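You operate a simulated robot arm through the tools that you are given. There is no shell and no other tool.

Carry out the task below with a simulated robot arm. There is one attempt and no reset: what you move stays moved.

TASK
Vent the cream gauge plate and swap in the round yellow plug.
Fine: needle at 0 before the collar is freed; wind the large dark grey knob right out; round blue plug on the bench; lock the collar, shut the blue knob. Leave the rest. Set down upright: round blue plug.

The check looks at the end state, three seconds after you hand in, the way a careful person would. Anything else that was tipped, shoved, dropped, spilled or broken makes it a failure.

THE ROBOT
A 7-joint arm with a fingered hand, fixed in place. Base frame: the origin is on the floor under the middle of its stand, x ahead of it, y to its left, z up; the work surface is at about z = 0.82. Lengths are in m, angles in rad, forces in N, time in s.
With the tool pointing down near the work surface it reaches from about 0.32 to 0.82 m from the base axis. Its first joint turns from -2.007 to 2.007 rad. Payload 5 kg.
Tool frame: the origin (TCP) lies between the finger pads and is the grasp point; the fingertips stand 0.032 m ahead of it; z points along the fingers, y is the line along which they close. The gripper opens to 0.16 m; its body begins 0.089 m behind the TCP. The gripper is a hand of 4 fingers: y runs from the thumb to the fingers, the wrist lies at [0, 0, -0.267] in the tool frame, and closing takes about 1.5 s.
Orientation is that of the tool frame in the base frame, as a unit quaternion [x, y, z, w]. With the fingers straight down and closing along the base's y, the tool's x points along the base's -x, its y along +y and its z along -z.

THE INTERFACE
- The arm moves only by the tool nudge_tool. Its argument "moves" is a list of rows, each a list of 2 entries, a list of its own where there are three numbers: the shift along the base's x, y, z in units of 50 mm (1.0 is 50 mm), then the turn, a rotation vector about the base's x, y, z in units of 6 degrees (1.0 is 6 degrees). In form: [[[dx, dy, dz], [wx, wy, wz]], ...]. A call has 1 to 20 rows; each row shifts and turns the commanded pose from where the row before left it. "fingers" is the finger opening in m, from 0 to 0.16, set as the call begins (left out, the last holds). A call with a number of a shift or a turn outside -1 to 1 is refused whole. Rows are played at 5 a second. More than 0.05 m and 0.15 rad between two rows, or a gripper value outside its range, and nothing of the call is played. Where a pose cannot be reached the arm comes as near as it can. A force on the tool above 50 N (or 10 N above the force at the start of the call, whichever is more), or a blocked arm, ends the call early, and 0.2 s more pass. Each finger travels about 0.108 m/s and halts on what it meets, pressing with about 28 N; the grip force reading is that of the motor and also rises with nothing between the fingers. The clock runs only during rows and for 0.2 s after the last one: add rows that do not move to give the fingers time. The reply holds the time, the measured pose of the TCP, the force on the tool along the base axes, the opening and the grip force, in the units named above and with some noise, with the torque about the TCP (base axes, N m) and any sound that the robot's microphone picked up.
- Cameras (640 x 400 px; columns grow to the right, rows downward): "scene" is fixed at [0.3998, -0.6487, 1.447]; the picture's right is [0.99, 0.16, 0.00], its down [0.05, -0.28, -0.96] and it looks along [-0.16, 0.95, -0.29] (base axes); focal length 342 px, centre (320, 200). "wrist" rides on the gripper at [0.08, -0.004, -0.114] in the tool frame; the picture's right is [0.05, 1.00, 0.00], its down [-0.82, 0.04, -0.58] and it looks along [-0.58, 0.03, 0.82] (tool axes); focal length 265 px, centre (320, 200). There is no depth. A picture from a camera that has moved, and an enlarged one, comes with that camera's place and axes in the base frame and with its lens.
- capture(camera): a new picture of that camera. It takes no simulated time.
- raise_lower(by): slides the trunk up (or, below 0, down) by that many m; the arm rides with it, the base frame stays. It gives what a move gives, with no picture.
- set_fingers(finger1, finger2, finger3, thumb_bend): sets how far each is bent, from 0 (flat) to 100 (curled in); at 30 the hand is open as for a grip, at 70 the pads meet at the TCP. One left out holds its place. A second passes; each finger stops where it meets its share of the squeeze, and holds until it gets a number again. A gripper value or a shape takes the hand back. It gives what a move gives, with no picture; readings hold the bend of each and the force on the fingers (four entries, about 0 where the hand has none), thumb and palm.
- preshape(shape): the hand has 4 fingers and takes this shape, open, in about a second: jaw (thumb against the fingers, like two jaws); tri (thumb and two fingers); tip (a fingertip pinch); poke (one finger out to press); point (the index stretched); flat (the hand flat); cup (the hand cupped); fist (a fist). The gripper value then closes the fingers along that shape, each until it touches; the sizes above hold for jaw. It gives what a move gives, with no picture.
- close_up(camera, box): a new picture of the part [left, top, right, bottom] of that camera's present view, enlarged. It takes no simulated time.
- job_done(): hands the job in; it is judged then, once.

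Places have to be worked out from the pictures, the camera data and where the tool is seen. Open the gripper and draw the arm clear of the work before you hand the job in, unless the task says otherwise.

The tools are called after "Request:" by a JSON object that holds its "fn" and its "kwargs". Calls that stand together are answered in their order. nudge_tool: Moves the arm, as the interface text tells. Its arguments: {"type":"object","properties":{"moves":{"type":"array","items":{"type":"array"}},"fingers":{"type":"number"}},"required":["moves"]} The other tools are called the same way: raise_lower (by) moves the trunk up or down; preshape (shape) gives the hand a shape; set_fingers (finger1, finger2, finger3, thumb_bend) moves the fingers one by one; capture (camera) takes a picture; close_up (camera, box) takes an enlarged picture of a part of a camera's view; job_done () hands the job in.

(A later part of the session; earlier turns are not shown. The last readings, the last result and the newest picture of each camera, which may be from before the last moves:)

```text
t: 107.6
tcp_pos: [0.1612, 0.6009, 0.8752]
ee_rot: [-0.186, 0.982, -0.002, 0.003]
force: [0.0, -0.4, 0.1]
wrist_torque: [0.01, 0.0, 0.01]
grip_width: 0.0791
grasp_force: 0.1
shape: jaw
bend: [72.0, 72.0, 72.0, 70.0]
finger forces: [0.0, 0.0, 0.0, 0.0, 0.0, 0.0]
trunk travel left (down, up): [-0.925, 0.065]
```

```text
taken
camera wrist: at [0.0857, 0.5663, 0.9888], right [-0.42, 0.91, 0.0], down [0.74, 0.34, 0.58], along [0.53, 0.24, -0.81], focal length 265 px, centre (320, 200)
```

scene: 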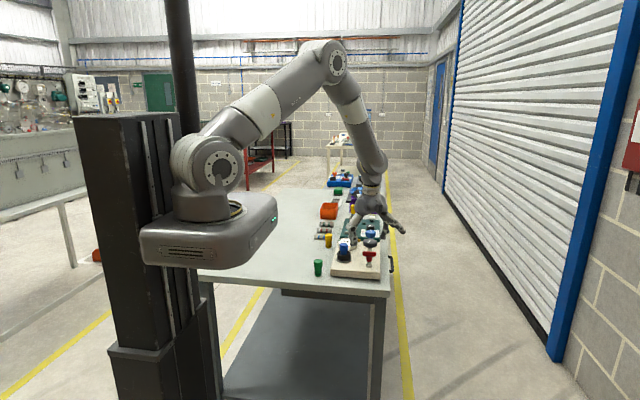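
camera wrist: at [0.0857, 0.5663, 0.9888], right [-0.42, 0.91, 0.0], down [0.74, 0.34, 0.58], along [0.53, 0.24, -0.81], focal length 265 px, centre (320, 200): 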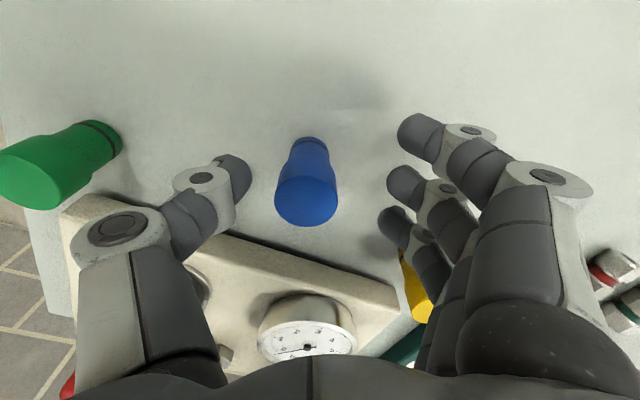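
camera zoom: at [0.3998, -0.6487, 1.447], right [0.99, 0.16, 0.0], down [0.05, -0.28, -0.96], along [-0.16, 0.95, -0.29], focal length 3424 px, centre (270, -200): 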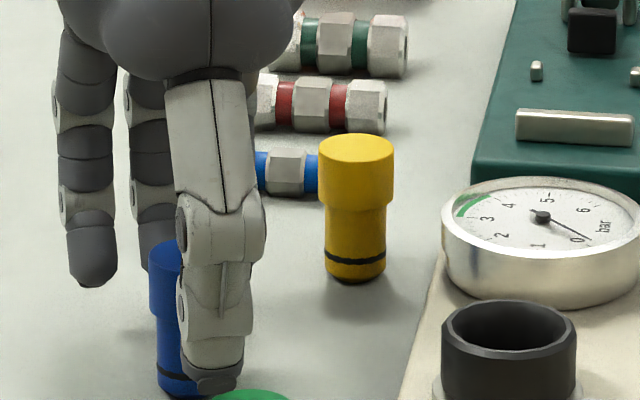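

The blue plug stands upright on the bench by itself. I'll lift straight up, then move over the yellow plug at about (0.21, 0.716) with φ of about 96°, so the thumb clears the plate edge.

Request:
{"fn": "nudge_tool", "kwargs": {"moves": [[[0, 0, 0.3], [0, 0, 0]], [[0, 0, 0.6], [0, 0, 0]], [[0, 0, 0.8], [0, 0, 0]], [[0, 0, 0.8], [0, 0, 0]], [[0.25, 0.575, 0], [0, 0, -0.65]], [[0.25, 0.575, 0], [0, 0, -0.65]], [[0.25, 0.575, 0], [0, 0, -0.65]], [[0.25, 0.575, 0], [0, 0, -0.65]], [[0, 0, 0], [0, 0, 0]], [[0, 0, 0], [0, 0, 0]]]}}

Request:
{"fn": "capture", "kwargs": {"camera": "wrist"}}

Request:
{"fn": "close_up", "kwargs": {"camera": "wrist", "box": [260, 60, 388, 180]}}

Request:
{"fn": "close_up", "kwargs": {"camera": "scene", "box": [295, 215, 375, 280]}}

```text
t: 109.8
tcp_pos: [0.2108, 0.7144, 1.0013]
ee_rot: [-0.052, 0.999, -0.003, 0.003]
force: [0.2, -0.4, 0.2]
wrist_torque: [0.02, 0.0, 0.01]
grip_width: 0.0792
grasp_force: 0.1
shape: jaw
bend: [72.0, 72.0, 72.0, 70.0]
finger forces: [0.0, 0.0, 0.0, 0.0, 0.0, 0.1]
trunk travel left (down, up): [-0.925, 0.065]
```

```text
taken
camera wrist: at [0.1308, 0.7016, 1.1147], right [-0.15, 0.99, 0.0], down [0.8, 0.13, 0.58], along [0.57, 0.09, -0.81], focal length 265 px, centre (320, 200)
```

wrist: 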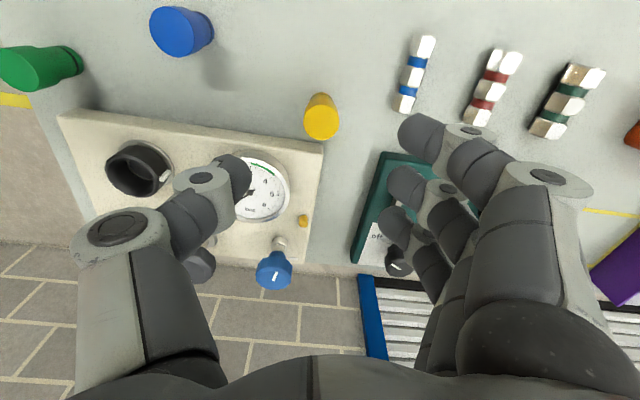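

```text
3.33 times, centred on (324, 120) of wrist
camera zoom: at [0.1308, 0.7016, 1.1147], right [-0.15, 0.99, 0.0], down [0.8, 0.13, 0.58], along [0.57, 0.09, -0.81], focal length 885 px, centre (307, 467)
```

zoom: 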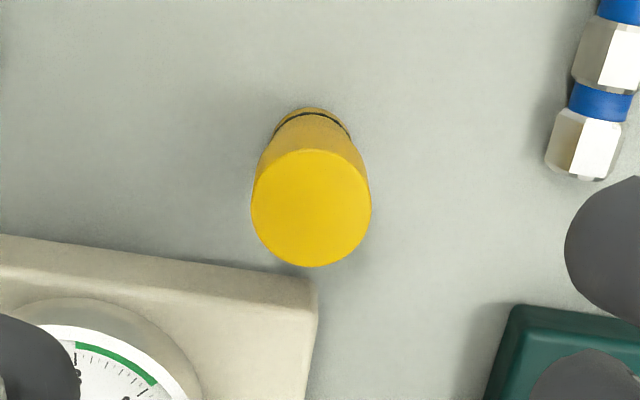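

```text
6.15 times, centred on (335, 248) of scene
camera zoom: at [0.3998, -0.6487, 1.447], right [0.99, 0.16, 0.0], down [0.05, -0.28, -0.96], along [-0.16, 0.95, -0.29], focal length 2107 px, centre (228, -92)
```

zoom: 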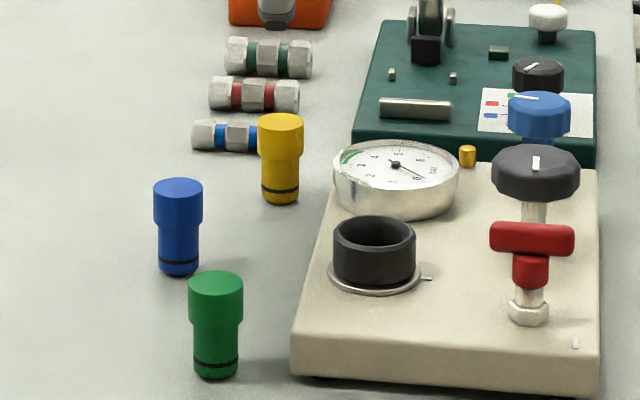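

The blue plug stands well upright. The yellow cap is centred within about 1 mm of the TCP, so I'll narrow to 0.06 and descend to z of about 0.8765, the same relative grip height I had on the blue plug.

Request:
{"fn": "nudge_tool", "kwargs": {"moves": [[[0.02, 0.02, -0.5], [0, 0, 0]], [[0, 0, -0.5], [0, 0, 0]], [[0, 0, -0.5], [0, 0, 0]], [[0, 0, -0.5], [0, 0, 0]], [[0, 0, -0.3], [0, 0, 0]], [[0, 0, -0.2], [0, 0, 0]], [[0, 0, 0], [0, 0, 0]], [[0, 0, 0], [0, 0, 0]]], "fingers": 0.06}}

Request:
{"fn": "close_up", "kwargs": {"camera": "scene", "box": [310, 210, 370, 260]}}

Request:
{"fn": "capture", "kwargs": {"camera": "wrist"}}

```text
t: 111.6
tcp_pos: [0.2112, 0.7156, 0.8757]
ee_rot: [-0.052, 0.999, -0.002, 0.003]
force: [-0.6, -0.1, 0.1]
wrist_torque: [-0.01, 0.01, 0.04]
grip_width: 0.0606
grasp_force: 0.2
shape: jaw
bend: [73.0, 73.0, 73.0, 70.0]
finger forces: [0.1, 0.0, 0.0, 0.1, 0.1, 0.0]
trunk travel left (down, up): [-0.925, 0.065]
```

```text
8.00 times, centred on (340, 235) of scene
camera zoom: at [0.3998, -0.6487, 1.447], right [0.99, 0.16, 0.0], down [0.05, -0.28, -0.96], along [-0.16, 0.95, -0.29], focal length 2739 px, centre (160, -80)
```

zoom: 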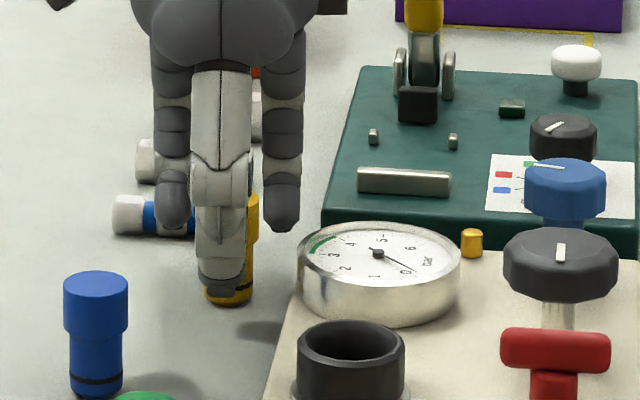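

```text
taken
camera wrist: at [0.1299, 0.7034, 0.9892], right [-0.16, 0.99, 0.0], down [0.8, 0.13, 0.58], along [0.57, 0.09, -0.81], focal length 265 px, centre (320, 200)
```

wrist: 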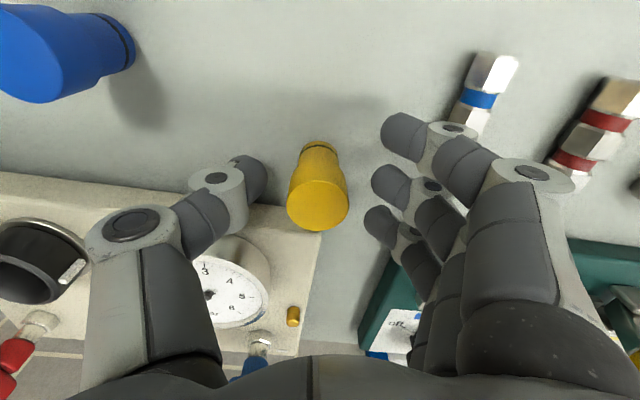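

The yellow plug is centred between the thumb and fingers. I'll close on it.

Request:
{"fn": "nudge_tool", "kwargs": {"moves": [[[0, 0, 0], [0, 0, 0]], [[0, 0, 0], [0, 0, 0]], [[0, 0, 0], [0, 0, 0]], [[0, 0, 0], [0, 0, 0]], [[0, 0, 0], [0, 0, 0]], [[0, 0, 0], [0, 0, 0]]], "fingers": 0.01}}

Request:
{"fn": "close_up", "kwargs": {"camera": "scene", "box": [310, 210, 370, 260]}}

Request:
{"fn": "capture", "kwargs": {"camera": "wrist"}}

```text
t: 113.0
tcp_pos: [0.2097, 0.7152, 0.8758]
ee_rot: [-0.052, 0.999, -0.001, 0.003]
force: [-1.1, 0.2, 0.4]
wrist_torque: [-0.03, -0.01, 0.02]
grip_width: 0.0085
grasp_force: 27.9
shape: jaw
bend: [69.0, 69.0, 69.0, 73.0]
finger forces: [0.1, 18.2, 0.0, 0.0, 15.7, 0.0]
trunk travel left (down, up): [-0.925, 0.065]
```

```text
8.00 times, centred on (340, 235) of scene
camera zoom: at [0.3998, -0.6487, 1.447], right [0.99, 0.16, 0.0], down [0.05, -0.28, -0.96], along [-0.16, 0.95, -0.29], focal length 2739 px, centre (160, -80)
```

zoom: 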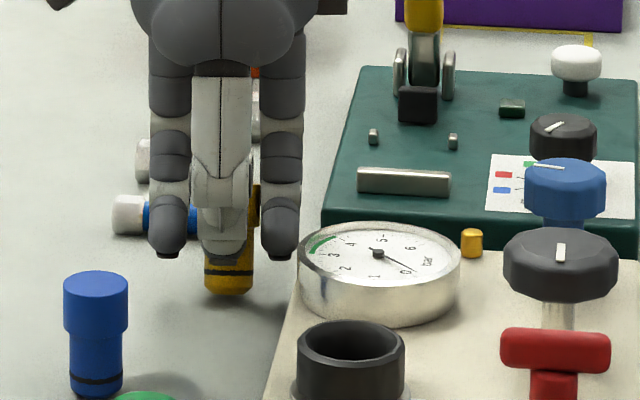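

```text
taken
camera wrist: at [0.1299, 0.7034, 0.9892], right [-0.16, 0.99, 0.0], down [0.8, 0.13, 0.58], along [0.57, 0.09, -0.81], focal length 265 px, centre (320, 200)
```

wrist: 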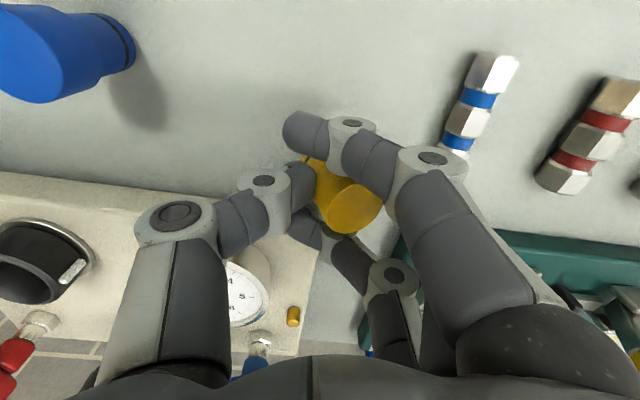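

After closing, the yellow cap appears shifted toward the fingers in the wrist view, so the plug may be leaning in the grip. I'll look closely before lifting.

Request:
{"fn": "close_up", "kwargs": {"camera": "wrist", "box": [260, 100, 420, 260]}}

Request:
{"fn": "close_up", "kwargs": {"camera": "scene", "box": [325, 232, 351, 252]}}

```text
2.50 times, centred on (340, 180) of wrist
camera zoom: at [0.1299, 0.7034, 0.9892], right [-0.16, 0.99, 0.0], down [0.8, 0.13, 0.58], along [0.57, 0.09, -0.81], focal length 664 px, centre (270, 250)
```

zoom: 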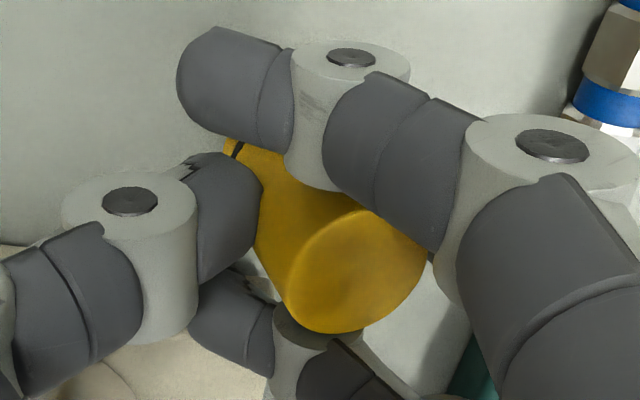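

```text
16.00 times, centred on (338, 242) of scene
camera zoom: at [0.3998, -0.6487, 1.447], right [0.99, 0.16, 0.0], down [0.05, -0.28, -0.96], along [-0.16, 0.95, -0.29], focal length 5478 px, centre (32, -472)
```

zoom: 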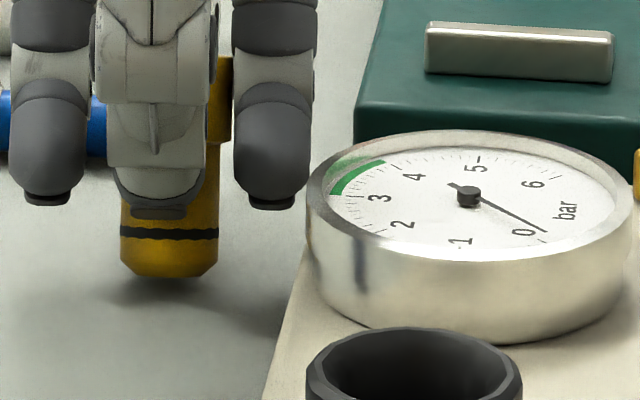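

The plug is clearly leaning, its top toward the fingers, because it lies flush against the sloped finger pad. It's held firmly, so I'll lift it and turn the hand to φ of about 0°, where the scene camera sees that lean side-on and I can measure and correct it.

Request:
{"fn": "nudge_tool", "kwargs": {"moves": [[[0, 0, 0.2], [0, 0, 0]], [[0, 0, 0.5], [0, 0, 0]], [[0, 0, 0.7], [0, 0, 0]], [[0, 0, 0.7], [0, 0, 0]], [[0, 0, 0.6], [0, 0, 0]], [[0, 0, 0], [0, 0, 0]]]}}

Request:
{"fn": "nudge_tool", "kwargs": {"moves": [[[0, 0, 0], [0, 0, -1]], [[0, 0, 0], [0, 0, -1]], [[0, 0, 0], [0, 0, -1]], [[0, 0, 0], [0, 0, -1]], [[0, 0, 0], [0, 0, -1]], [[0, 0, 0], [0, 0, -1]], [[0, 0, 0], [0, 0, -1]], [[0, 0, 0], [0, 0, -1]], [[0, 0, 0], [0, 0, -1]], [[0, 0, 0], [0, 0, -1]], [[0, 0, 0], [0, 0, -1]], [[0, 0, 0], [0, 0, -1]], [[0, 0, 0], [0, 0, -1]], [[0, 0, 0], [0, 0, -1]], [[0, 0, 0], [0, 0, -1]], [[0, 0, 0], [0, 0, -1]], [[0, 0, 0], [0, 0, 0]], [[0, 0, 0], [0, 0, 0]]]}}

Request:
{"fn": "close_up", "kwargs": {"camera": "scene", "box": [310, 180, 374, 235]}}

Request:
{"fn": "capture", "kwargs": {"camera": "wrist"}}

```text
t: 114.4
tcp_pos: [0.2109, 0.7158, 1.0114]
ee_rot: [-0.053, 0.999, -0.002, 0.001]
force: [0.1, 0.6, -0.5]
wrist_torque: [-0.02, -0.01, 0.01]
grip_width: 0.0084
grasp_force: 28.0
shape: jaw
bend: [69.0, 69.0, 69.0, 73.0]
finger forces: [0.0, 18.3, 0.0, 0.1, 15.7, 0.0]
trunk travel left (down, up): [-0.925, 0.065]
```

```text
t: 118.2
tcp_pos: [0.2115, 0.7158, 1.0104]
ee_rot: [0.707, 0.707, -0.003, 0.002]
force: [-0.8, 0.0, -0.7]
wrist_torque: [0.0, 0.0, 0.02]
grip_width: 0.0087
grasp_force: 28.1
shape: jaw
bend: [69.0, 69.0, 69.0, 73.0]
finger forces: [0.0, 18.2, 0.0, 0.0, 15.8, 0.0]
trunk travel left (down, up): [-0.925, 0.065]
```

```text
7.27 times, centred on (342, 208) of scene
camera zoom: at [0.3998, -0.6487, 1.447], right [0.99, 0.16, 0.0], down [0.05, -0.28, -0.96], along [-0.16, 0.95, -0.29], focal length 2490 px, centre (160, 146)
```

zoom: 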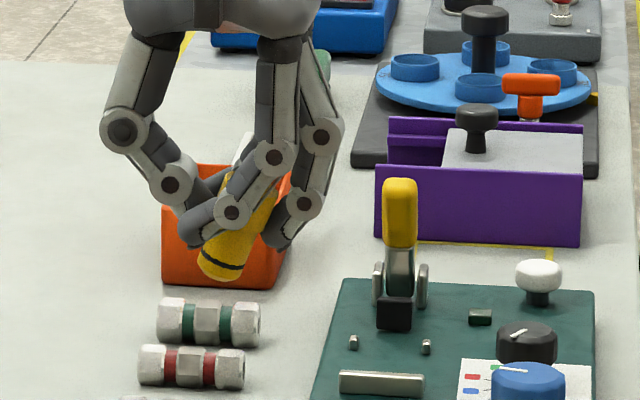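

```text
taken
camera wrist: at [0.2064, 0.7965, 1.1236], right [1.0, 0.05, 0.0], down [0.04, -0.81, 0.58], along [0.03, -0.58, -0.81], focal length 265 px, centre (320, 200)
```

wrist: 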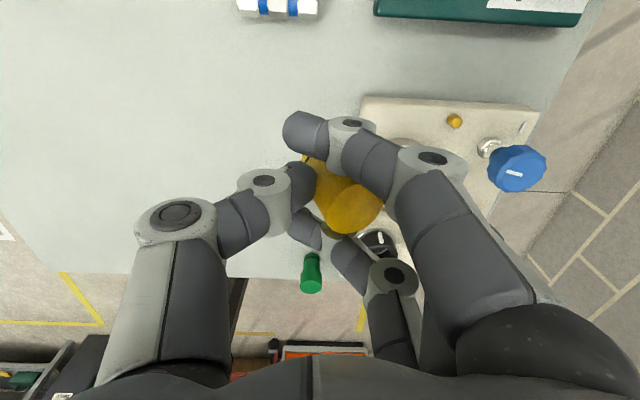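

The lean is clearly visible from the side now. I'll enlarge to measure its angle.

Request:
{"fn": "close_up", "kwargs": {"camera": "scene", "box": [326, 196, 358, 222]}}

```text
15.38 times, centred on (342, 209) of scene
camera zoom: at [0.3998, -0.6487, 1.447], right [0.99, 0.16, 0.0], down [0.05, -0.28, -0.96], along [-0.16, 0.95, -0.29], focal length 5267 px, centre (-18, 62)
```

zoom: 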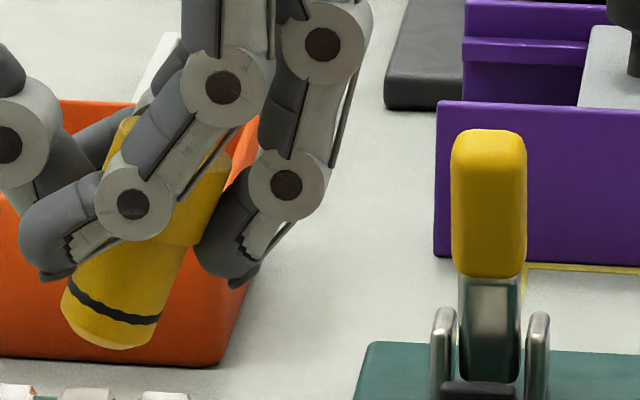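

The plug leans about 22° in the plane of the grip. I'll tilt the hand 22° about -y to bring it upright, and check again.

Request:
{"fn": "nudge_tool", "kwargs": {"moves": [[[0, 0, 0], [0, -0.9, 0]], [[0, 0, 0], [0, -0.9, 0]], [[0, 0, 0], [0, -0.9, 0]], [[0, 0, 0], [0, -0.97, 0]], [[0, 0, 0], [0, 0, 0]], [[0, 0, 0], [0, 0, 0]]]}}

Request:
{"fn": "close_up", "kwargs": {"camera": "scene", "box": [326, 196, 358, 222]}}

```text
t: 119.6
tcp_pos: [0.2099, 0.7166, 1.0117]
ee_rot: [0.695, 0.694, 0.132, 0.137]
force: [0.1, 0.8, -0.6]
wrist_torque: [0.0, 0.0, 0.0]
grip_width: 0.0084
grasp_force: 28.3
shape: jaw
bend: [69.0, 69.0, 69.0, 73.0]
finger forces: [0.1, 17.9, 0.1, 0.1, 15.8, 0.0]
trunk travel left (down, up): [-0.925, 0.065]
```

```text
15.38 times, centred on (342, 209) of scene
camera zoom: at [0.3998, -0.6487, 1.447], right [0.99, 0.16, 0.0], down [0.05, -0.28, -0.96], along [-0.16, 0.95, -0.29], focal length 5267 px, centre (-18, 62)
```

zoom: 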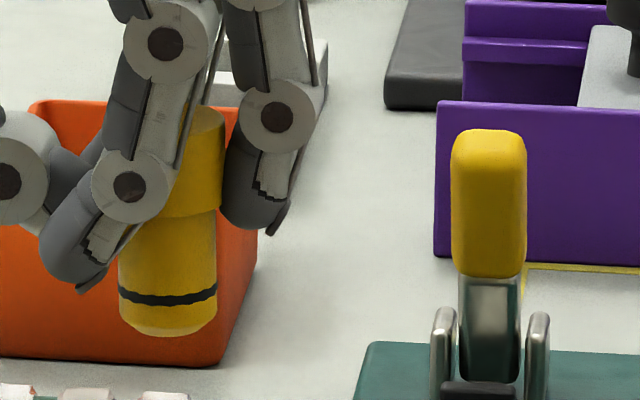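

The plug is now vertical in this plane. Before inserting I want to see the empty socket inside the collar, so I'll enlarge it from the scene camera and the wrist camera.

Request:
{"fn": "close_up", "kwargs": {"camera": "scene", "box": [333, 240, 363, 262]}}

Request:
{"fn": "capture", "kwargs": {"camera": "wrist"}}

```text
16.00 times, centred on (348, 251) of scene
camera zoom: at [0.3998, -0.6487, 1.447], right [0.99, 0.16, 0.0], down [0.05, -0.28, -0.96], along [-0.16, 0.95, -0.29], focal length 5478 px, centre (-128, -616)
```

zoom: 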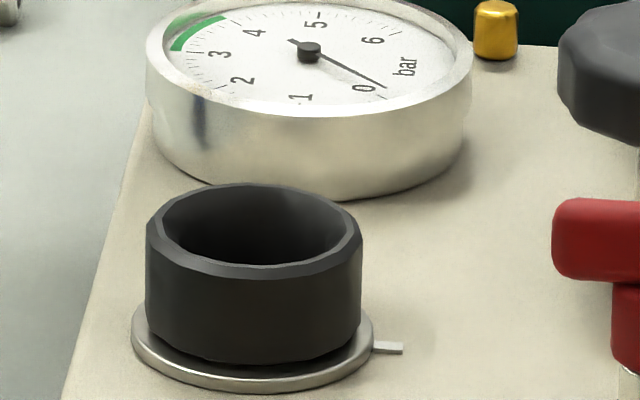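

```text
taken
camera wrist: at [0.1634, 0.7965, 1.114], right [0.93, 0.05, 0.37], down [-0.18, -0.81, 0.56], along [0.33, -0.58, -0.74], focal length 265 px, centre (320, 200)
```

wrist: 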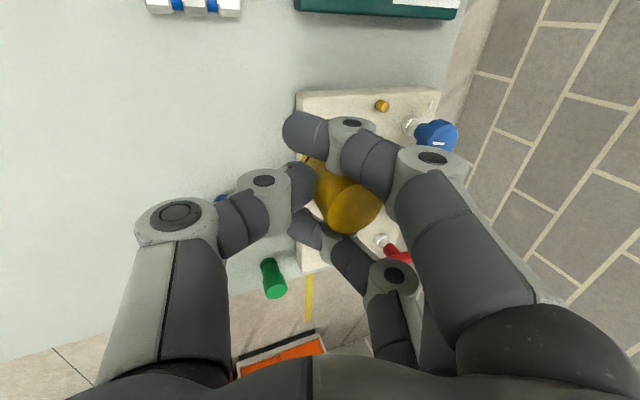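

I can't see the bore from here, and this grip is also low: the thumb tip is only about 9 mm above the plug's bottom, which would hit the collar. I'll set the yellow plug down upright on the clear bench at about (0.15, 0.71) and re-grip it higher on the cap.

Request:
{"fn": "nudge_tool", "kwargs": {"moves": [[[-0.5, -0.044, 0], [0, 0, 0]], [[-0.5, -0.044, 0], [0, 0, 0]], [[-0.51, -0.044, 0], [0, 0, 0]], [[0, 0, -0.6], [0, 0, 0]], [[0, 0, -0.6], [0, 0, 0]], [[0, 0, -0.6], [0, 0, 0]], [[0, 0, -0.6], [0, 0, 0]], [[0, 0, -0.2], [0, 0, 0]], [[0, 0, 0], [0, 0, 0]], [[0, 0, 0], [0, 0, 0]]]}}

Request:
{"fn": "close_up", "kwargs": {"camera": "scene", "box": [306, 215, 354, 250]}}

```text
t: 121.8
tcp_pos: [0.1357, 0.7101, 0.8821]
ee_rot: [0.695, 0.694, 0.132, 0.136]
force: [-0.3, 0.3, -0.3]
wrist_torque: [0.01, 0.0, -0.01]
grip_width: 0.0082
grasp_force: 28.7
shape: jaw
bend: [69.0, 69.0, 69.0, 73.0]
finger forces: [0.0, 17.8, 0.0, 0.0, 15.8, 0.0]
trunk travel left (down, up): [-0.925, 0.065]
```

```text
11.43 times, centred on (330, 232) of scene
camera zoom: at [0.3998, -0.6487, 1.447], right [0.99, 0.16, 0.0], down [0.05, -0.28, -0.96], along [-0.16, 0.95, -0.29], focal length 3913 px, centre (206, -171)
```

zoom: 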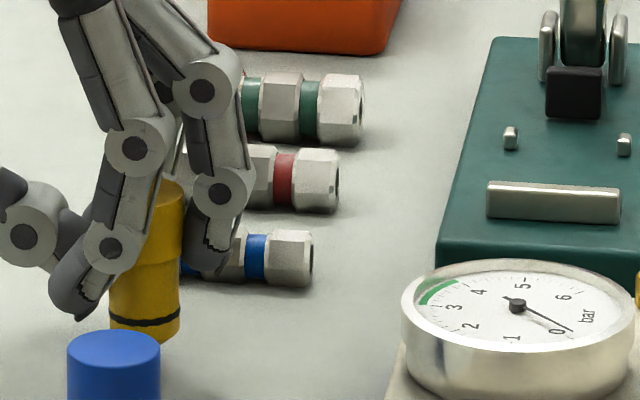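

The plug is upright about 12 mm above the bench, clear of the fittings and the blue plug. I'll lower to contact.

Request:
{"fn": "nudge_tool", "kwargs": {"moves": [[[0, 0, -0.08], [0, 0, 0]], [[0, 0, -0.08], [0, 0, 0]], [[0, 0, 0], [0, 0, 0]]]}}

Request:
{"fn": "nudge_tool", "kwargs": {"moves": [[[0, 0, -0.05], [0, 0, 0]], [[0, 0, -0.03], [0, 0, 0]], [[0, 0, 0], [0, 0, 0]]]}}

Request:
{"fn": "close_up", "kwargs": {"camera": "scene", "box": [306, 215, 354, 250]}}

```text
t: 122.6
tcp_pos: [0.1359, 0.7112, 0.8742]
ee_rot: [0.695, 0.693, 0.132, 0.136]
force: [0.5, -0.2, -1.8]
wrist_torque: [-0.01, 0.0, -0.01]
grip_width: 0.0085
grasp_force: 27.9
shape: jaw
bend: [69.0, 69.0, 69.0, 73.0]
finger forces: [0.1, 17.7, 0.2, 0.0, 15.7, 0.1]
trunk travel left (down, up): [-0.925, 0.065]
```

```text
t: 123.4
tcp_pos: [0.1353, 0.7084, 0.87]
ee_rot: [0.694, 0.694, 0.133, 0.137]
force: [-0.7, -0.3, -0.6]
wrist_torque: [-0.01, -0.01, 0.01]
grip_width: 0.0083
grasp_force: 27.9
shape: jaw
bend: [69.0, 69.0, 69.0, 73.0]
finger forces: [0.0, 17.8, 0.1, 0.0, 15.7, 0.0]
trunk travel left (down, up): [-0.925, 0.065]
```

```text
11.43 times, centred on (330, 232) of scene
camera zoom: at [0.3998, -0.6487, 1.447], right [0.99, 0.16, 0.0], down [0.05, -0.28, -0.96], along [-0.16, 0.95, -0.29], focal length 3913 px, centre (206, -171)
```

zoom: 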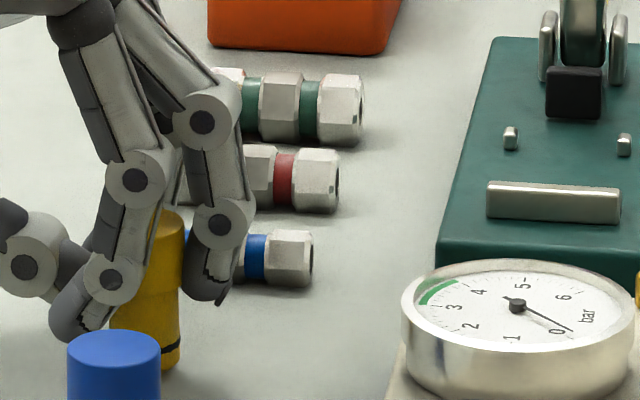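

No contact yet at TCP z=0.870. I'll keep lowering in 1–2 mm steps.

Request:
{"fn": "nudge_tool", "kwargs": {"moves": [[[0, 0, -0.03], [0, 0, 0]], [[0, 0, -0.01], [0, 0, 0]], [[0, 0, 0], [0, 0, 0]]]}}

Request:
{"fn": "nudge_tool", "kwargs": {"moves": [[[0, 0, -0.03], [0, 0, 0]], [[0, 0, -0.01], [0, 0, 0]], [[0, 0, 0], [0, 0, 0]]]}}

```text
t: 124.2
tcp_pos: [0.1367, 0.7095, 0.8688]
ee_rot: [0.695, 0.694, 0.133, 0.135]
force: [0.1, -0.5, 5.6]
wrist_torque: [0.0, -0.12, 0.03]
grip_width: 0.0084
grasp_force: 28.0
shape: jaw
bend: [69.0, 69.0, 69.0, 74.0]
finger forces: [0.0, 18.0, 0.1, 0.1, 15.9, 0.0]
trunk travel left (down, up): [-0.925, 0.065]
```

```text
t: 125.0
tcp_pos: [0.1353, 0.7099, 0.8673]
ee_rot: [0.695, 0.694, 0.133, 0.135]
force: [-1.0, 0.4, 11.9]
wrist_torque: [0.0, -0.26, -0.01]
grip_width: 0.0085
grasp_force: 27.6
shape: jaw
bend: [69.0, 69.0, 69.0, 74.0]
finger forces: [0.0, 17.1, 0.0, 0.0, 16.9, 0.1]
trunk travel left (down, up): [-0.925, 0.065]
```

The bench contact is firm at 12 N. I'll release in steps.

Request:
{"fn": "nudge_tool", "kwargs": {"moves": [[[0, 0, 0.02], [0, 0, 0]], [[0, 0, 0], [0, 0, 0]], [[0, 0, 0], [0, 0, 0]]], "fingers": 0.02}}

Request:
{"fn": "nudge_tool", "kwargs": {"moves": [[[0, 0, 0], [0, 0, 0]], [[0, 0, 0], [0, 0, 0]], [[0, 0, 0], [0, 0, 0]], [[0, 0, 0], [0, 0, 0]]], "fingers": 0.07}}

Request:
{"fn": "close_up", "kwargs": {"camera": "scene", "box": [306, 215, 354, 250]}}

Request:
{"fn": "capture", "kwargs": {"camera": "wrist"}}

```text
t: 125.8
tcp_pos: [0.1342, 0.7095, 0.8666]
ee_rot: [0.695, 0.694, 0.132, 0.136]
force: [0.2, 0.2, 0.1]
wrist_torque: [0.01, -0.02, -0.01]
grip_width: 0.0205
grasp_force: 0.0
shape: jaw
bend: [72.0, 72.0, 72.0, 70.0]
finger forces: [0.1, 1.5, 0.0, 0.0, 1.3, 0.0]
trunk travel left (down, up): [-0.925, 0.065]
```

```text
t: 126.8
tcp_pos: [0.1352, 0.7102, 0.8666]
ee_rot: [0.695, 0.694, 0.133, 0.135]
force: [1.8, 2.5, 8.0]
wrist_torque: [0.12, 0.2, -0.06]
grip_width: 0.0651
grasp_force: 0.0
shape: jaw
bend: [73.0, 73.0, 73.0, 72.0]
finger forces: [0.0, 0.0, 0.1, 0.0, 8.3, 0.0]
trunk travel left (down, up): [-0.925, 0.065]
```

```text
11.43 times, centred on (330, 232) of scene
camera zoom: at [0.3998, -0.6487, 1.447], right [0.99, 0.16, 0.0], down [0.05, -0.28, -0.96], along [-0.16, 0.95, -0.29], focal length 3913 px, centre (206, -171)
```

zoom: 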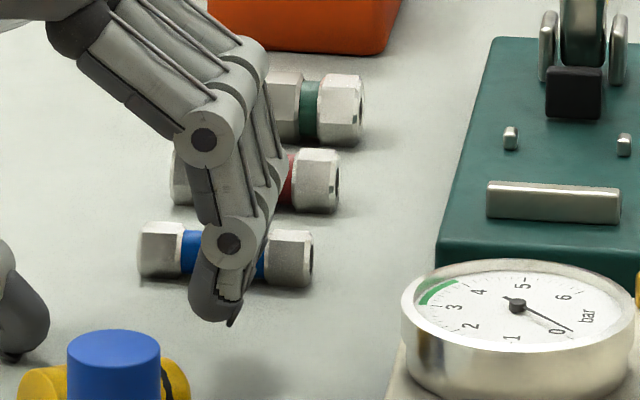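

```text
taken
camera wrist: at [0.0884, 0.7904, 0.9708], right [0.93, 0.05, 0.37], down [-0.18, -0.81, 0.55], along [0.33, -0.58, -0.74], focal length 265 px, centre (320, 200)
```

wrist: 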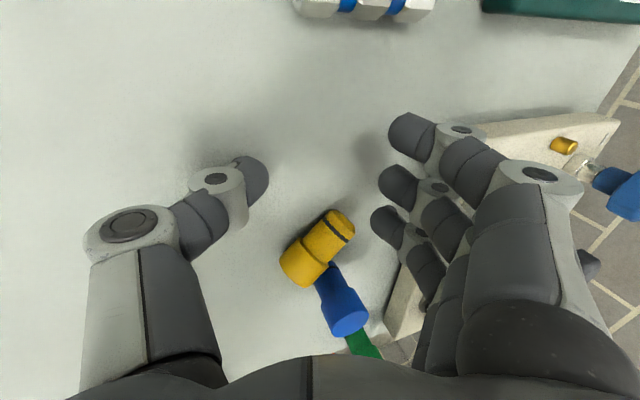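

The yellow plug toppled over on release and now lies on its side near the blue plug, while the blue one still stands upright. The thumb is also pressing on the bench, so I'll raise the hand straight up and take a careful look.

Request:
{"fn": "nudge_tool", "kwargs": {"moves": [[[0, 0, 0.1], [0, 0, 0]], [[0, 0, 0.4], [0, 0, 0]], [[0, 0, 0.6], [0, 0, 0]], [[0, 0, 0.8], [0, 0, 0]], [[0, 0, 0.8], [0, 0, 0]], [[0, 0, 0], [0, 0, 0]]]}}

Request:
{"fn": "close_up", "kwargs": {"camera": "scene", "box": [300, 225, 348, 275]}}

Request:
{"fn": "capture", "kwargs": {"camera": "wrist"}}

```text
t: 128.2
tcp_pos: [0.1343, 0.7106, 1.0008]
ee_rot: [0.695, 0.694, 0.132, 0.136]
force: [-0.3, 0.7, -0.2]
wrist_torque: [-0.01, 0.0, 0.02]
grip_width: 0.0694
grasp_force: 0.0
shape: jaw
bend: [73.0, 73.0, 73.0, 70.0]
finger forces: [0.0, 0.0, 0.1, 0.0, 0.0, 0.1]
trunk travel left (down, up): [-0.925, 0.065]
```

```text
8.00 times, centred on (324, 250) of scene
camera zoom: at [0.3998, -0.6487, 1.447], right [0.99, 0.16, 0.0], down [0.05, -0.28, -0.96], along [-0.16, 0.95, -0.29], focal length 2739 px, centre (288, -200)
```

zoom: 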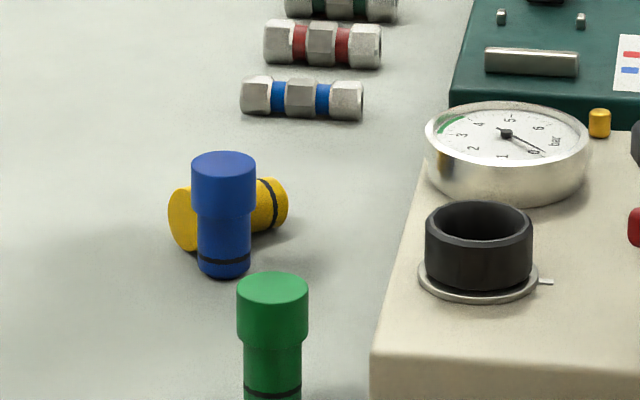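

```text
taken
camera wrist: at [0.088, 0.7902, 1.104], right [0.93, 0.05, 0.37], down [-0.18, -0.81, 0.56], along [0.33, -0.58, -0.74], focal length 265 px, centre (320, 200)
```

wrist: 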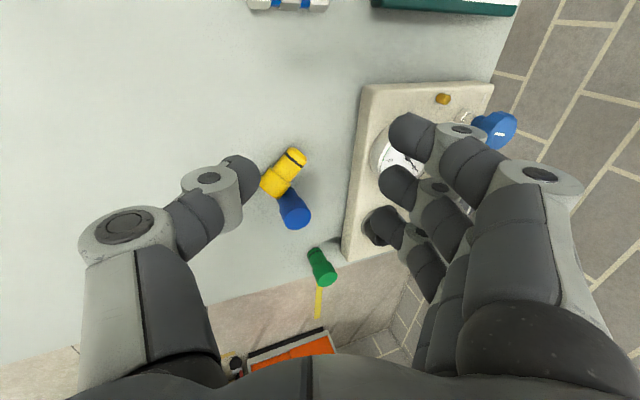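

The yellow plug lies with its side against the standing blue plug, axis from the cap at (0.135, 0.618) to the bottom at (0.178, 0.648). I'll level the hand, turn to φ=35° and hover above it, planning to grip it by its two end faces so nothing goes near the blue plug.

Request:
{"fn": "nudge_tool", "kwargs": {"moves": [[[0.1, -0.36, 0.05], [0, 0.9, 0]], [[0.1, -0.38, 0.05], [0, 0.9, 0]], [[0.1, -0.38, 0.05], [0, 0.9, 0]], [[0.13, -0.38, 0.05], [0, 0.97, 0]], [[0, 0, 0], [0, 0, 1]], [[0, 0, 0], [0, 0, 1]], [[0, 0, 0], [0, 0, 1]], [[0, 0, 0], [0, 0, 1]], [[0, 0, 0], [0, 0, 1]], [[0, 0, 0], [0, 0, 0.85]], [[0, 0, 0], [0, 0, 0]], [[0, 0, 0], [0, 0, 0]]], "fingers": 0.08}}

Request:
{"fn": "capture", "kwargs": {"camera": "wrist"}}

Request:
{"fn": "close_up", "kwargs": {"camera": "wrist", "box": [240, 60, 400, 180]}}

```text
t: 130.8
tcp_pos: [0.1564, 0.6354, 1.0109]
ee_rot: [0.461, 0.887, -0.003, 0.002]
force: [0.0, -0.2, 0.4]
wrist_torque: [0.0, -0.01, 0.01]
grip_width: 0.0794
grasp_force: 0.2
shape: jaw
bend: [72.0, 72.0, 72.0, 70.0]
finger forces: [0.0, 0.0, 0.1, 0.0, 0.0, 0.1]
trunk travel left (down, up): [-0.925, 0.065]
```

```text
taken
camera wrist: at [0.1059, 0.698, 1.1244], right [0.79, 0.62, 0.0], down [0.5, -0.64, 0.58], along [0.36, -0.46, -0.81], focal length 265 px, centre (320, 200)
```

wrist: 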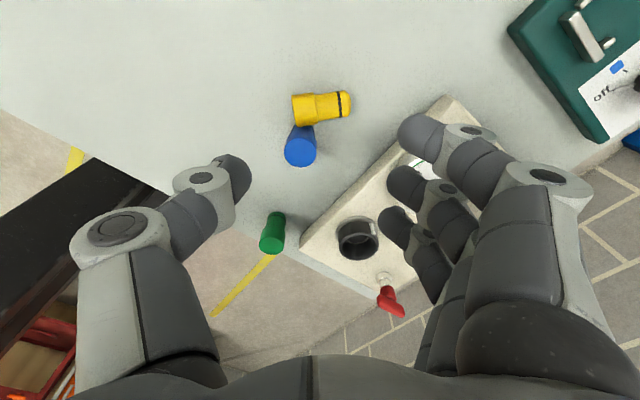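

```text
3.33 times, centred on (320, 120) of wrist
camera zoom: at [0.1059, 0.698, 1.1244], right [0.79, 0.62, 0.0], down [0.5, -0.64, 0.58], along [0.36, -0.46, -0.81], focal length 885 px, centre (320, 467)
```

zoom: 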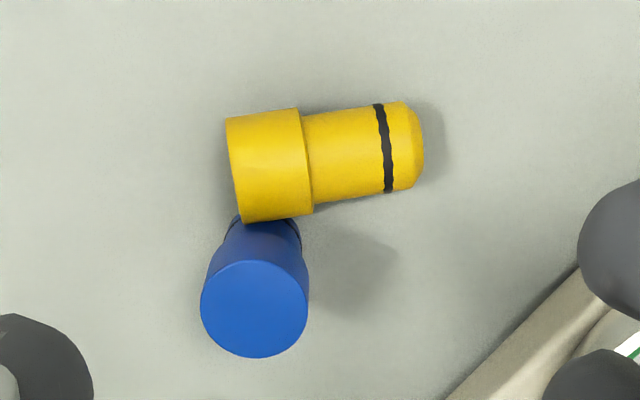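

Clear view: the yellow's shank end (to the right) is well away from the blue plug. I'll pinch across that shank with the thumb on the blue side, about 17 mm clear of it, to move it into open space. First I'll rotate to φ of about 137° above the shank.

Request:
{"fn": "nudge_tool", "kwargs": {"moves": [[[0.0155, 0.014, 0], [0, 0, 1]], [[0.0155, 0.014, 0], [0, 0, 1]], [[0.0155, 0.014, 0], [0, 0, 1]], [[0.0155, 0.014, 0], [0, 0, 1]], [[0.0155, 0.014, 0], [0, 0, 1]], [[0.0155, 0.014, 0], [0, 0, 1]], [[0.0155, 0.014, 0], [0, 0, 1]], [[0.0155, 0.014, 0], [0, 0, 1]], [[0.0155, 0.014, 0], [0, 0, 1]], [[0.0155, 0.014, 0], [0, 0, 1]], [[0.0155, 0.014, 0], [0, 0, 1]], [[0.0155, 0.014, 0], [0, 0, 1]], [[0.0155, 0.014, 0], [0, 0, 1]], [[0.0155, 0.014, 0], [0, 0, 1]], [[0.0155, 0.014, 0], [0, 0, 1]], [[0.0155, 0.014, 0], [0, 0, 1]], [[0.0155, 0.014, 0], [0, 0, 1]], [[0, 0, 0], [0, 0, 0]], [[0, 0, 0], [0, 0, 0]]], "fingers": 0.07}}

Request:
{"fn": "capture", "kwargs": {"camera": "wrist"}}

Request:
{"fn": "close_up", "kwargs": {"camera": "wrist", "box": [240, 60, 400, 180]}}

```text
t: 134.8
tcp_pos: [0.1699, 0.6459, 1.0104]
ee_rot: [-0.4, 0.917, 0.0, 0.002]
force: [1.5, -0.2, 0.0]
wrist_torque: [-0.04, -0.03, -0.01]
grip_width: 0.0708
grasp_force: 0.1
shape: jaw
bend: [73.0, 73.0, 73.0, 70.0]
finger forces: [0.1, 0.0, 0.1, 0.0, 0.0, 0.1]
trunk travel left (down, up): [-0.925, 0.065]
```

```text
taken
camera wrist: at [0.1182, 0.5839, 1.1246], right [-0.77, 0.64, 0.0], down [0.52, 0.63, 0.58], along [0.37, 0.44, -0.81], focal length 265 px, centre (320, 200)
```

wrist: 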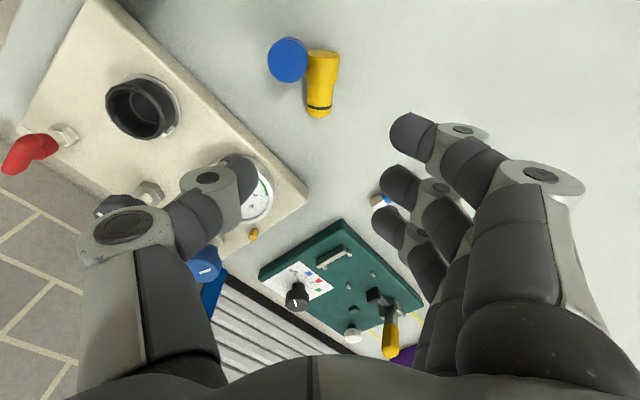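

```text
3.33 times, centred on (320, 120) of wrist
camera zoom: at [0.1182, 0.5839, 1.1246], right [-0.77, 0.64, 0.0], down [0.52, 0.63, 0.58], along [0.37, 0.44, -0.81], focal length 885 px, centre (320, 467)
```

zoom: 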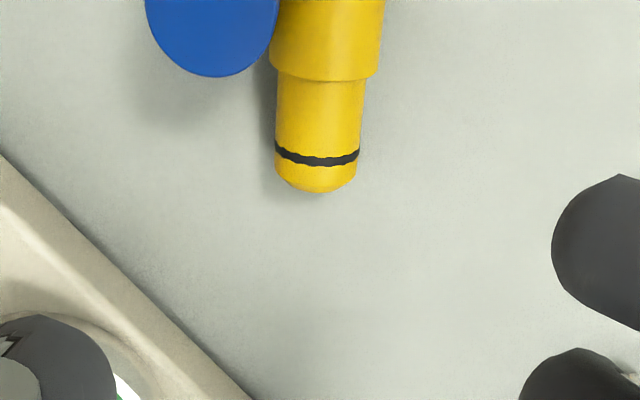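

The TCP is exactly over the shank axis, about 15 mm from the plug's bottom end, and the thumb's path clears the blue plug by about 14 mm. I'll descend to z of about 0.868.

Request:
{"fn": "nudge_tool", "kwargs": {"moves": [[[0, 0, -0.6], [0, 0, 0]], [[0, 0, -0.6], [0, 0, 0]], [[0, 0, -0.6], [0, 0, 0]], [[0, 0, -0.6], [0, 0, 0]], [[0, 0, -0.3], [0, 0, 0]], [[0, 0, -0.15], [0, 0, 0]], [[0, 0, 0], [0, 0, 0]], [[0, 0, 0], [0, 0, 0]]]}}

Request:
{"fn": "capture", "kwargs": {"camera": "wrist"}}

Request:
{"fn": "close_up", "kwargs": {"camera": "scene", "box": [300, 215, 360, 265]}}

```text
t: 136.6
tcp_pos: [0.1698, 0.6468, 0.8686]
ee_rot: [-0.4, 0.917, -0.001, 0.003]
force: [0.1, 0.4, -0.4]
wrist_torque: [0.01, 0.03, 0.02]
grip_width: 0.071
grasp_force: 0.0
shape: jaw
bend: [73.0, 73.0, 73.0, 70.0]
finger forces: [0.0, 0.0, 0.0, 0.0, 0.0, 0.0]
trunk travel left (down, up): [-0.925, 0.065]
```

```text
taken
camera wrist: at [0.1172, 0.584, 0.9818], right [-0.77, 0.64, 0.0], down [0.52, 0.62, 0.58], along [0.38, 0.44, -0.81], focal length 265 px, centre (320, 200)
```

wrist: 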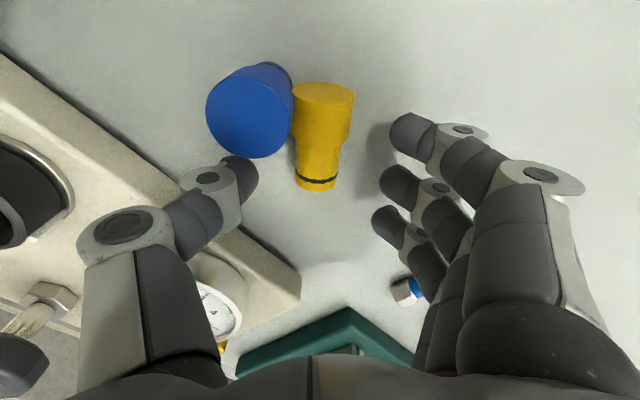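

```text
8.00 times, centred on (330, 240) of scene
camera zoom: at [0.3998, -0.6487, 1.447], right [0.99, 0.16, 0.0], down [0.05, -0.28, -0.96], along [-0.16, 0.95, -0.29], focal length 2739 px, centre (240, -120)
```

zoom: 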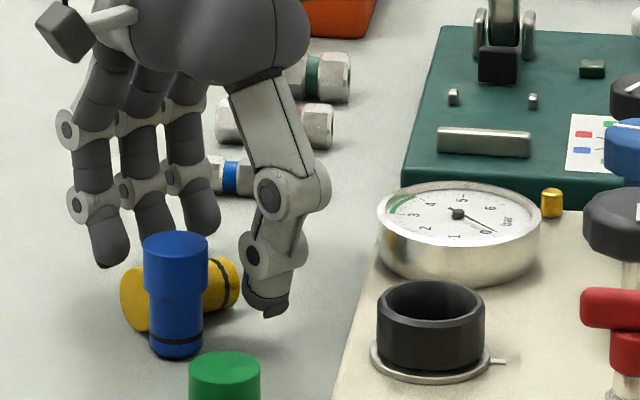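

All clear: the thumb is beside the shank's bottom end and away from the blue plug. I'll close on the shank.

Request:
{"fn": "nudge_tool", "kwargs": {"moves": [[[0, 0, 0], [0, 0, 0]], [[0, 0, 0], [0, 0, 0]], [[0, 0, 0], [0, 0, 0]], [[0, 0, 0], [0, 0, 0]], [[0, 0, 0], [0, 0, 0]], [[0, 0, 0], [0, 0, 0]]], "fingers": 0.008}}

Request:
{"fn": "capture", "kwargs": {"camera": "wrist"}}

Request:
{"fn": "close_up", "kwargs": {"camera": "scene", "box": [300, 215, 360, 265]}}

```text
t: 138.0
tcp_pos: [0.1708, 0.6457, 0.8696]
ee_rot: [-0.4, 0.917, 0.001, 0.004]
force: [2.1, 2.5, 19.2]
wrist_torque: [0.03, -0.03, 0.03]
grip_width: 0.0063
grasp_force: 28.2
shape: jaw
bend: [72.0, 70.0, 69.0, 71.0]
finger forces: [7.4, 14.1, 0.2, 0.0, 21.7, 0.0]
trunk travel left (down, up): [-0.925, 0.065]
```

```text
taken
camera wrist: at [0.1174, 0.5838, 0.9837], right [-0.77, 0.64, 0.0], down [0.52, 0.62, 0.58], along [0.38, 0.45, -0.81], focal length 265 px, centre (320, 200)
```

wrist: 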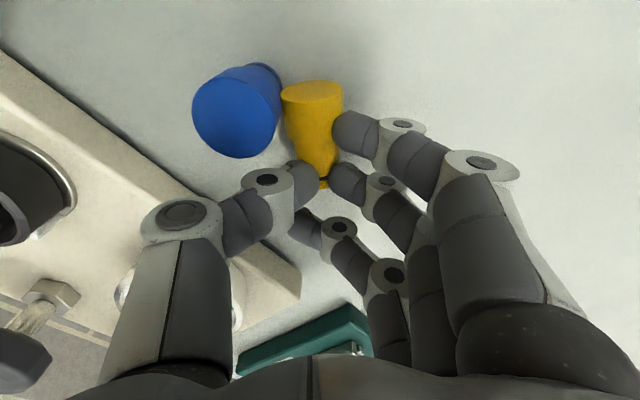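

```text
8.00 times, centred on (330, 240) of scene
camera zoom: at [0.3998, -0.6487, 1.447], right [0.99, 0.16, 0.0], down [0.05, -0.28, -0.96], along [-0.16, 0.95, -0.29], focal length 2739 px, centre (240, -120)
```

zoom: 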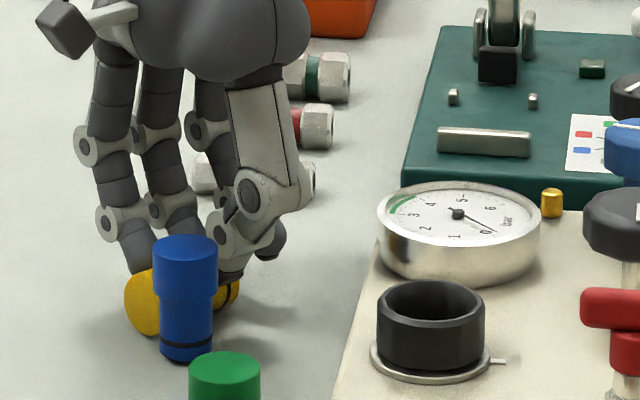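

The plug is gripped, but the cap nudged the blue plug a few mm; it is still upright. The blue cap overhangs, so I'll slide the yellow horizontally away from it first and then lift.

Request:
{"fn": "nudge_tool", "kwargs": {"moves": [[[-0.1, 0.1, 0], [0, 0, 0]], [[-0.2, 0.19, 0.02], [0, 0, 0]], [[-0.2, 0.19, 0.02], [0, 0, 0]], [[0, 0, 0], [0, 0, 0]]]}}

Request:
{"fn": "close_up", "kwargs": {"camera": "scene", "box": [300, 215, 360, 265]}}

```text
t: 139.0
tcp_pos: [0.1455, 0.6681, 0.871]
ee_rot: [-0.399, 0.917, 0.0, 0.003]
force: [6.5, -6.8, 24.0]
wrist_torque: [-0.45, -0.23, 0.05]
grip_width: 0.0058
grasp_force: 28.1
shape: jaw
bend: [72.0, 70.0, 69.0, 70.0]
finger forces: [5.9, 10.8, 0.1, 0.0, 30.4, 0.1]
trunk travel left (down, up): [-0.925, 0.065]
```

```text
8.00 times, centred on (330, 240) of scene
camera zoom: at [0.3998, -0.6487, 1.447], right [0.99, 0.16, 0.0], down [0.05, -0.28, -0.96], along [-0.16, 0.95, -0.29], focal length 2739 px, centre (240, -120)
```

zoom: 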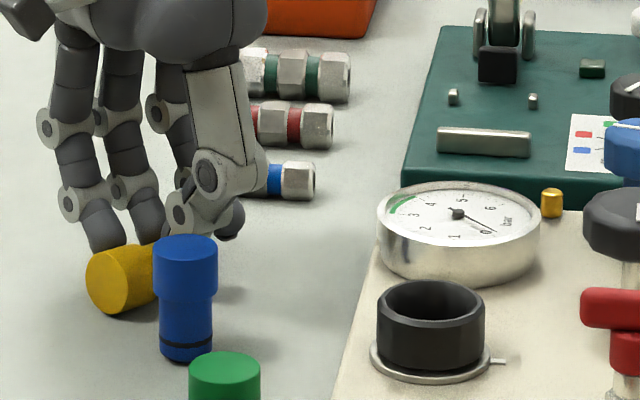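

The yellow is now separated and the blue stands untouched. I'll lift slightly, shift to about (0.145, 0.69) while yawing so the cap points toward -x, and look.

Request:
{"fn": "nudge_tool", "kwargs": {"moves": [[[0, 0, 0.3], [0, 0, 0]], [[0, 0, 0.5], [0, 0, 0]], [[0, 0.07, 0], [0, 0, -1]], [[0, 0.07, 0], [0, 0, -1]], [[0, 0.07, 0], [0, 0, -1]], [[0, 0.07, 0], [0, 0, -1]], [[0, 0.07, 0], [0, 0, -1]], [[0, 0.07, 0], [0, 0, -1]], [[0, 0, 0], [0, 0, 0]], [[0, 0, 0], [0, 0, 0]]]}}

Request:
{"fn": "close_up", "kwargs": {"camera": "scene", "box": [300, 205, 360, 265]}}

Request:
{"fn": "capture", "kwargs": {"camera": "wrist"}}

```text
t: 141.2
tcp_pos: [0.1465, 0.6911, 0.9103]
ee_rot: [-0.096, 0.995, -0.001, 0.003]
force: [-0.4, -0.3, 0.0]
wrist_torque: [0.03, 0.01, 0.0]
grip_width: 0.0026
grasp_force: 27.8
shape: jaw
bend: [74.0, 70.0, 69.0, 72.0]
finger forces: [0.0, 0.0, 0.0, 0.0, 0.0, 0.0]
trunk travel left (down, up): [-0.925, 0.065]
```

```text
6.67 times, centred on (330, 235) of scene
camera zoom: at [0.3998, -0.6487, 1.447], right [0.99, 0.16, 0.0], down [0.05, -0.28, -0.96], along [-0.16, 0.95, -0.29], focal length 2282 px, centre (253, -33)
```

zoom: 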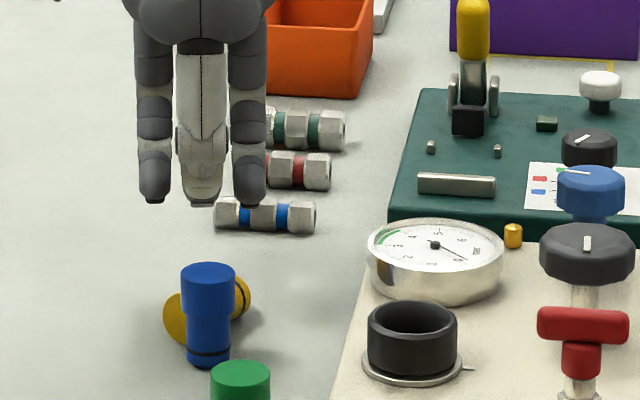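

```text
taken
camera wrist: at [0.0665, 0.6715, 1.023], right [-0.24, 0.97, 0.0], down [0.79, 0.2, 0.58], along [0.56, 0.14, -0.81], focal length 265 px, centre (320, 200)
```

wrist: 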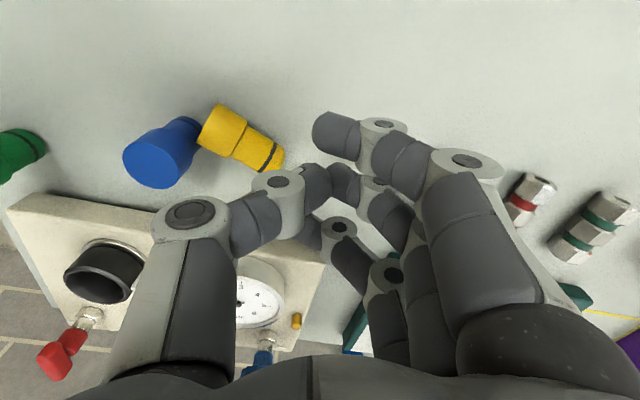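

The plug slipped out while lifting, because my tips were above the shank's equator, and it rolled back against the blue, which still stands. I'll rise, switch to the two-finger "tip" shape and turn to φ of about 157°, so the pinch is across the plug's middle with only the thumb near the blue side.

Request:
{"fn": "nudge_tool", "kwargs": {"moves": [[[0, 0, 0.8], [0, 0, 0]], [[0, 0, 0.9], [0, 0, 0]], [[0, 0, 0], [0, 0, 0]]], "fingers": 0.08}}

Request:
{"fn": "preshape", "kwargs": {"shape": "tip"}}

Request:
{"fn": "nudge_tool", "kwargs": {"moves": [[[0.026, -0.12, 0.02], [0, 0, 1]], [[0.026, -0.12, 0.02], [0, 0, 1]], [[0.026, -0.12, 0.02], [0, 0, 1]], [[0.026, -0.12, 0.02], [0, 0, 1]], [[0.026, -0.12, 0.02], [0, 0, 1]], [[0.026, -0.12, 0.02], [0, 0, 1]], [[0.026, -0.12, 0.02], [0, 0, 1]], [[0.026, -0.12, 0.02], [0, 0, 1]], [[0.026, -0.12, 0.02], [0, 0, 1]], [[0, 0, 0], [0, 0, 0]], [[0, 0, 0], [0, 0, 0]]]}}

Request:
{"fn": "capture", "kwargs": {"camera": "wrist"}}

Request:
{"fn": "close_up", "kwargs": {"camera": "wrist", "box": [240, 60, 400, 180]}}

```text
t: 142.0
tcp_pos: [0.1449, 0.691, 0.9923]
ee_rot: [-0.096, 0.995, -0.002, 0.002]
force: [-0.4, 0.4, 0.2]
wrist_torque: [-0.03, -0.03, 0.0]
grip_width: 0.0797
grasp_force: 0.0
shape: jaw
bend: [72.0, 72.0, 72.0, 70.0]
finger forces: [0.0, 0.0, 0.0, 0.0, 0.0, 0.0]
trunk travel left (down, up): [-0.925, 0.065]
```

```text
t: 142.9
tcp_pos: [0.1446, 0.6912, 0.9932]
ee_rot: [-0.096, 0.995, -0.002, 0.002]
force: [0.6, 0.6, -0.1]
wrist_torque: [0.0, -0.02, 0.02]
grip_width: 0.1598
grasp_force: 0.1
shape: tip
bend: [1.0, 30.0, 1.0, 30.0]
finger forces: [0.0, 0.1, 0.0, 0.1, 0.1, 0.0]
trunk travel left (down, up): [-0.925, 0.065]
```

```text
t: 145.3
tcp_pos: [0.1582, 0.6375, 1.0036]
ee_rot: [-0.538, 0.843, 0.001, 0.003]
force: [-0.2, 0.3, 0.2]
wrist_torque: [0.0, 0.0, 0.02]
grip_width: 0.1602
grasp_force: 0.1
shape: tip
bend: [1.0, 30.0, 1.0, 30.0]
finger forces: [0.0, 0.0, 0.0, 0.0, 0.1, 0.0]
trunk travel left (down, up): [-0.925, 0.065]
```

```text
taken
camera wrist: at [0.126, 0.5618, 1.1175], right [-0.93, 0.37, 0.0], down [0.3, 0.76, 0.58], along [0.22, 0.54, -0.81], focal length 265 px, centre (320, 200)
```

wrist: 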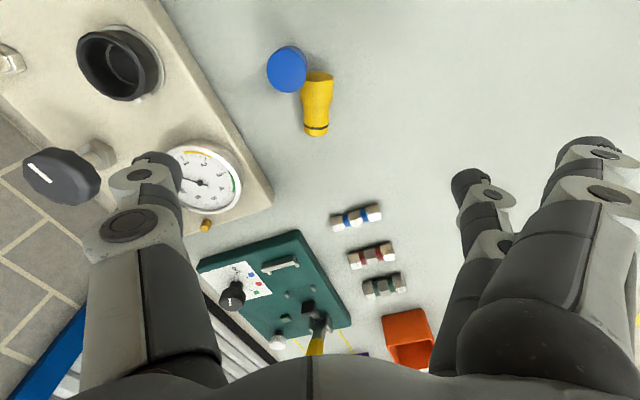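

```text
3.33 times, centred on (320, 120) of wrist
camera zoom: at [0.126, 0.5618, 1.1175], right [-0.93, 0.37, 0.0], down [0.3, 0.76, 0.58], along [0.22, 0.54, -0.81], focal length 885 px, centre (320, 467)
```

zoom: 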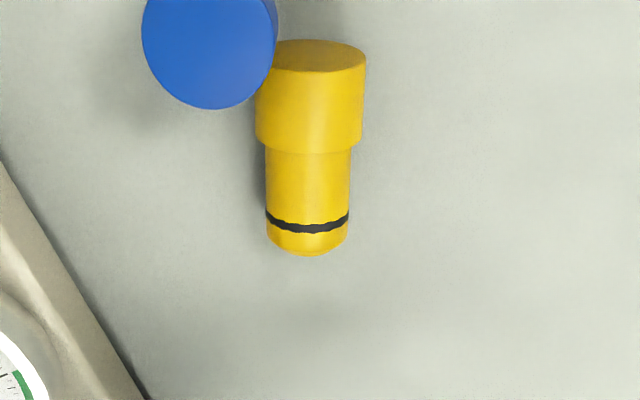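

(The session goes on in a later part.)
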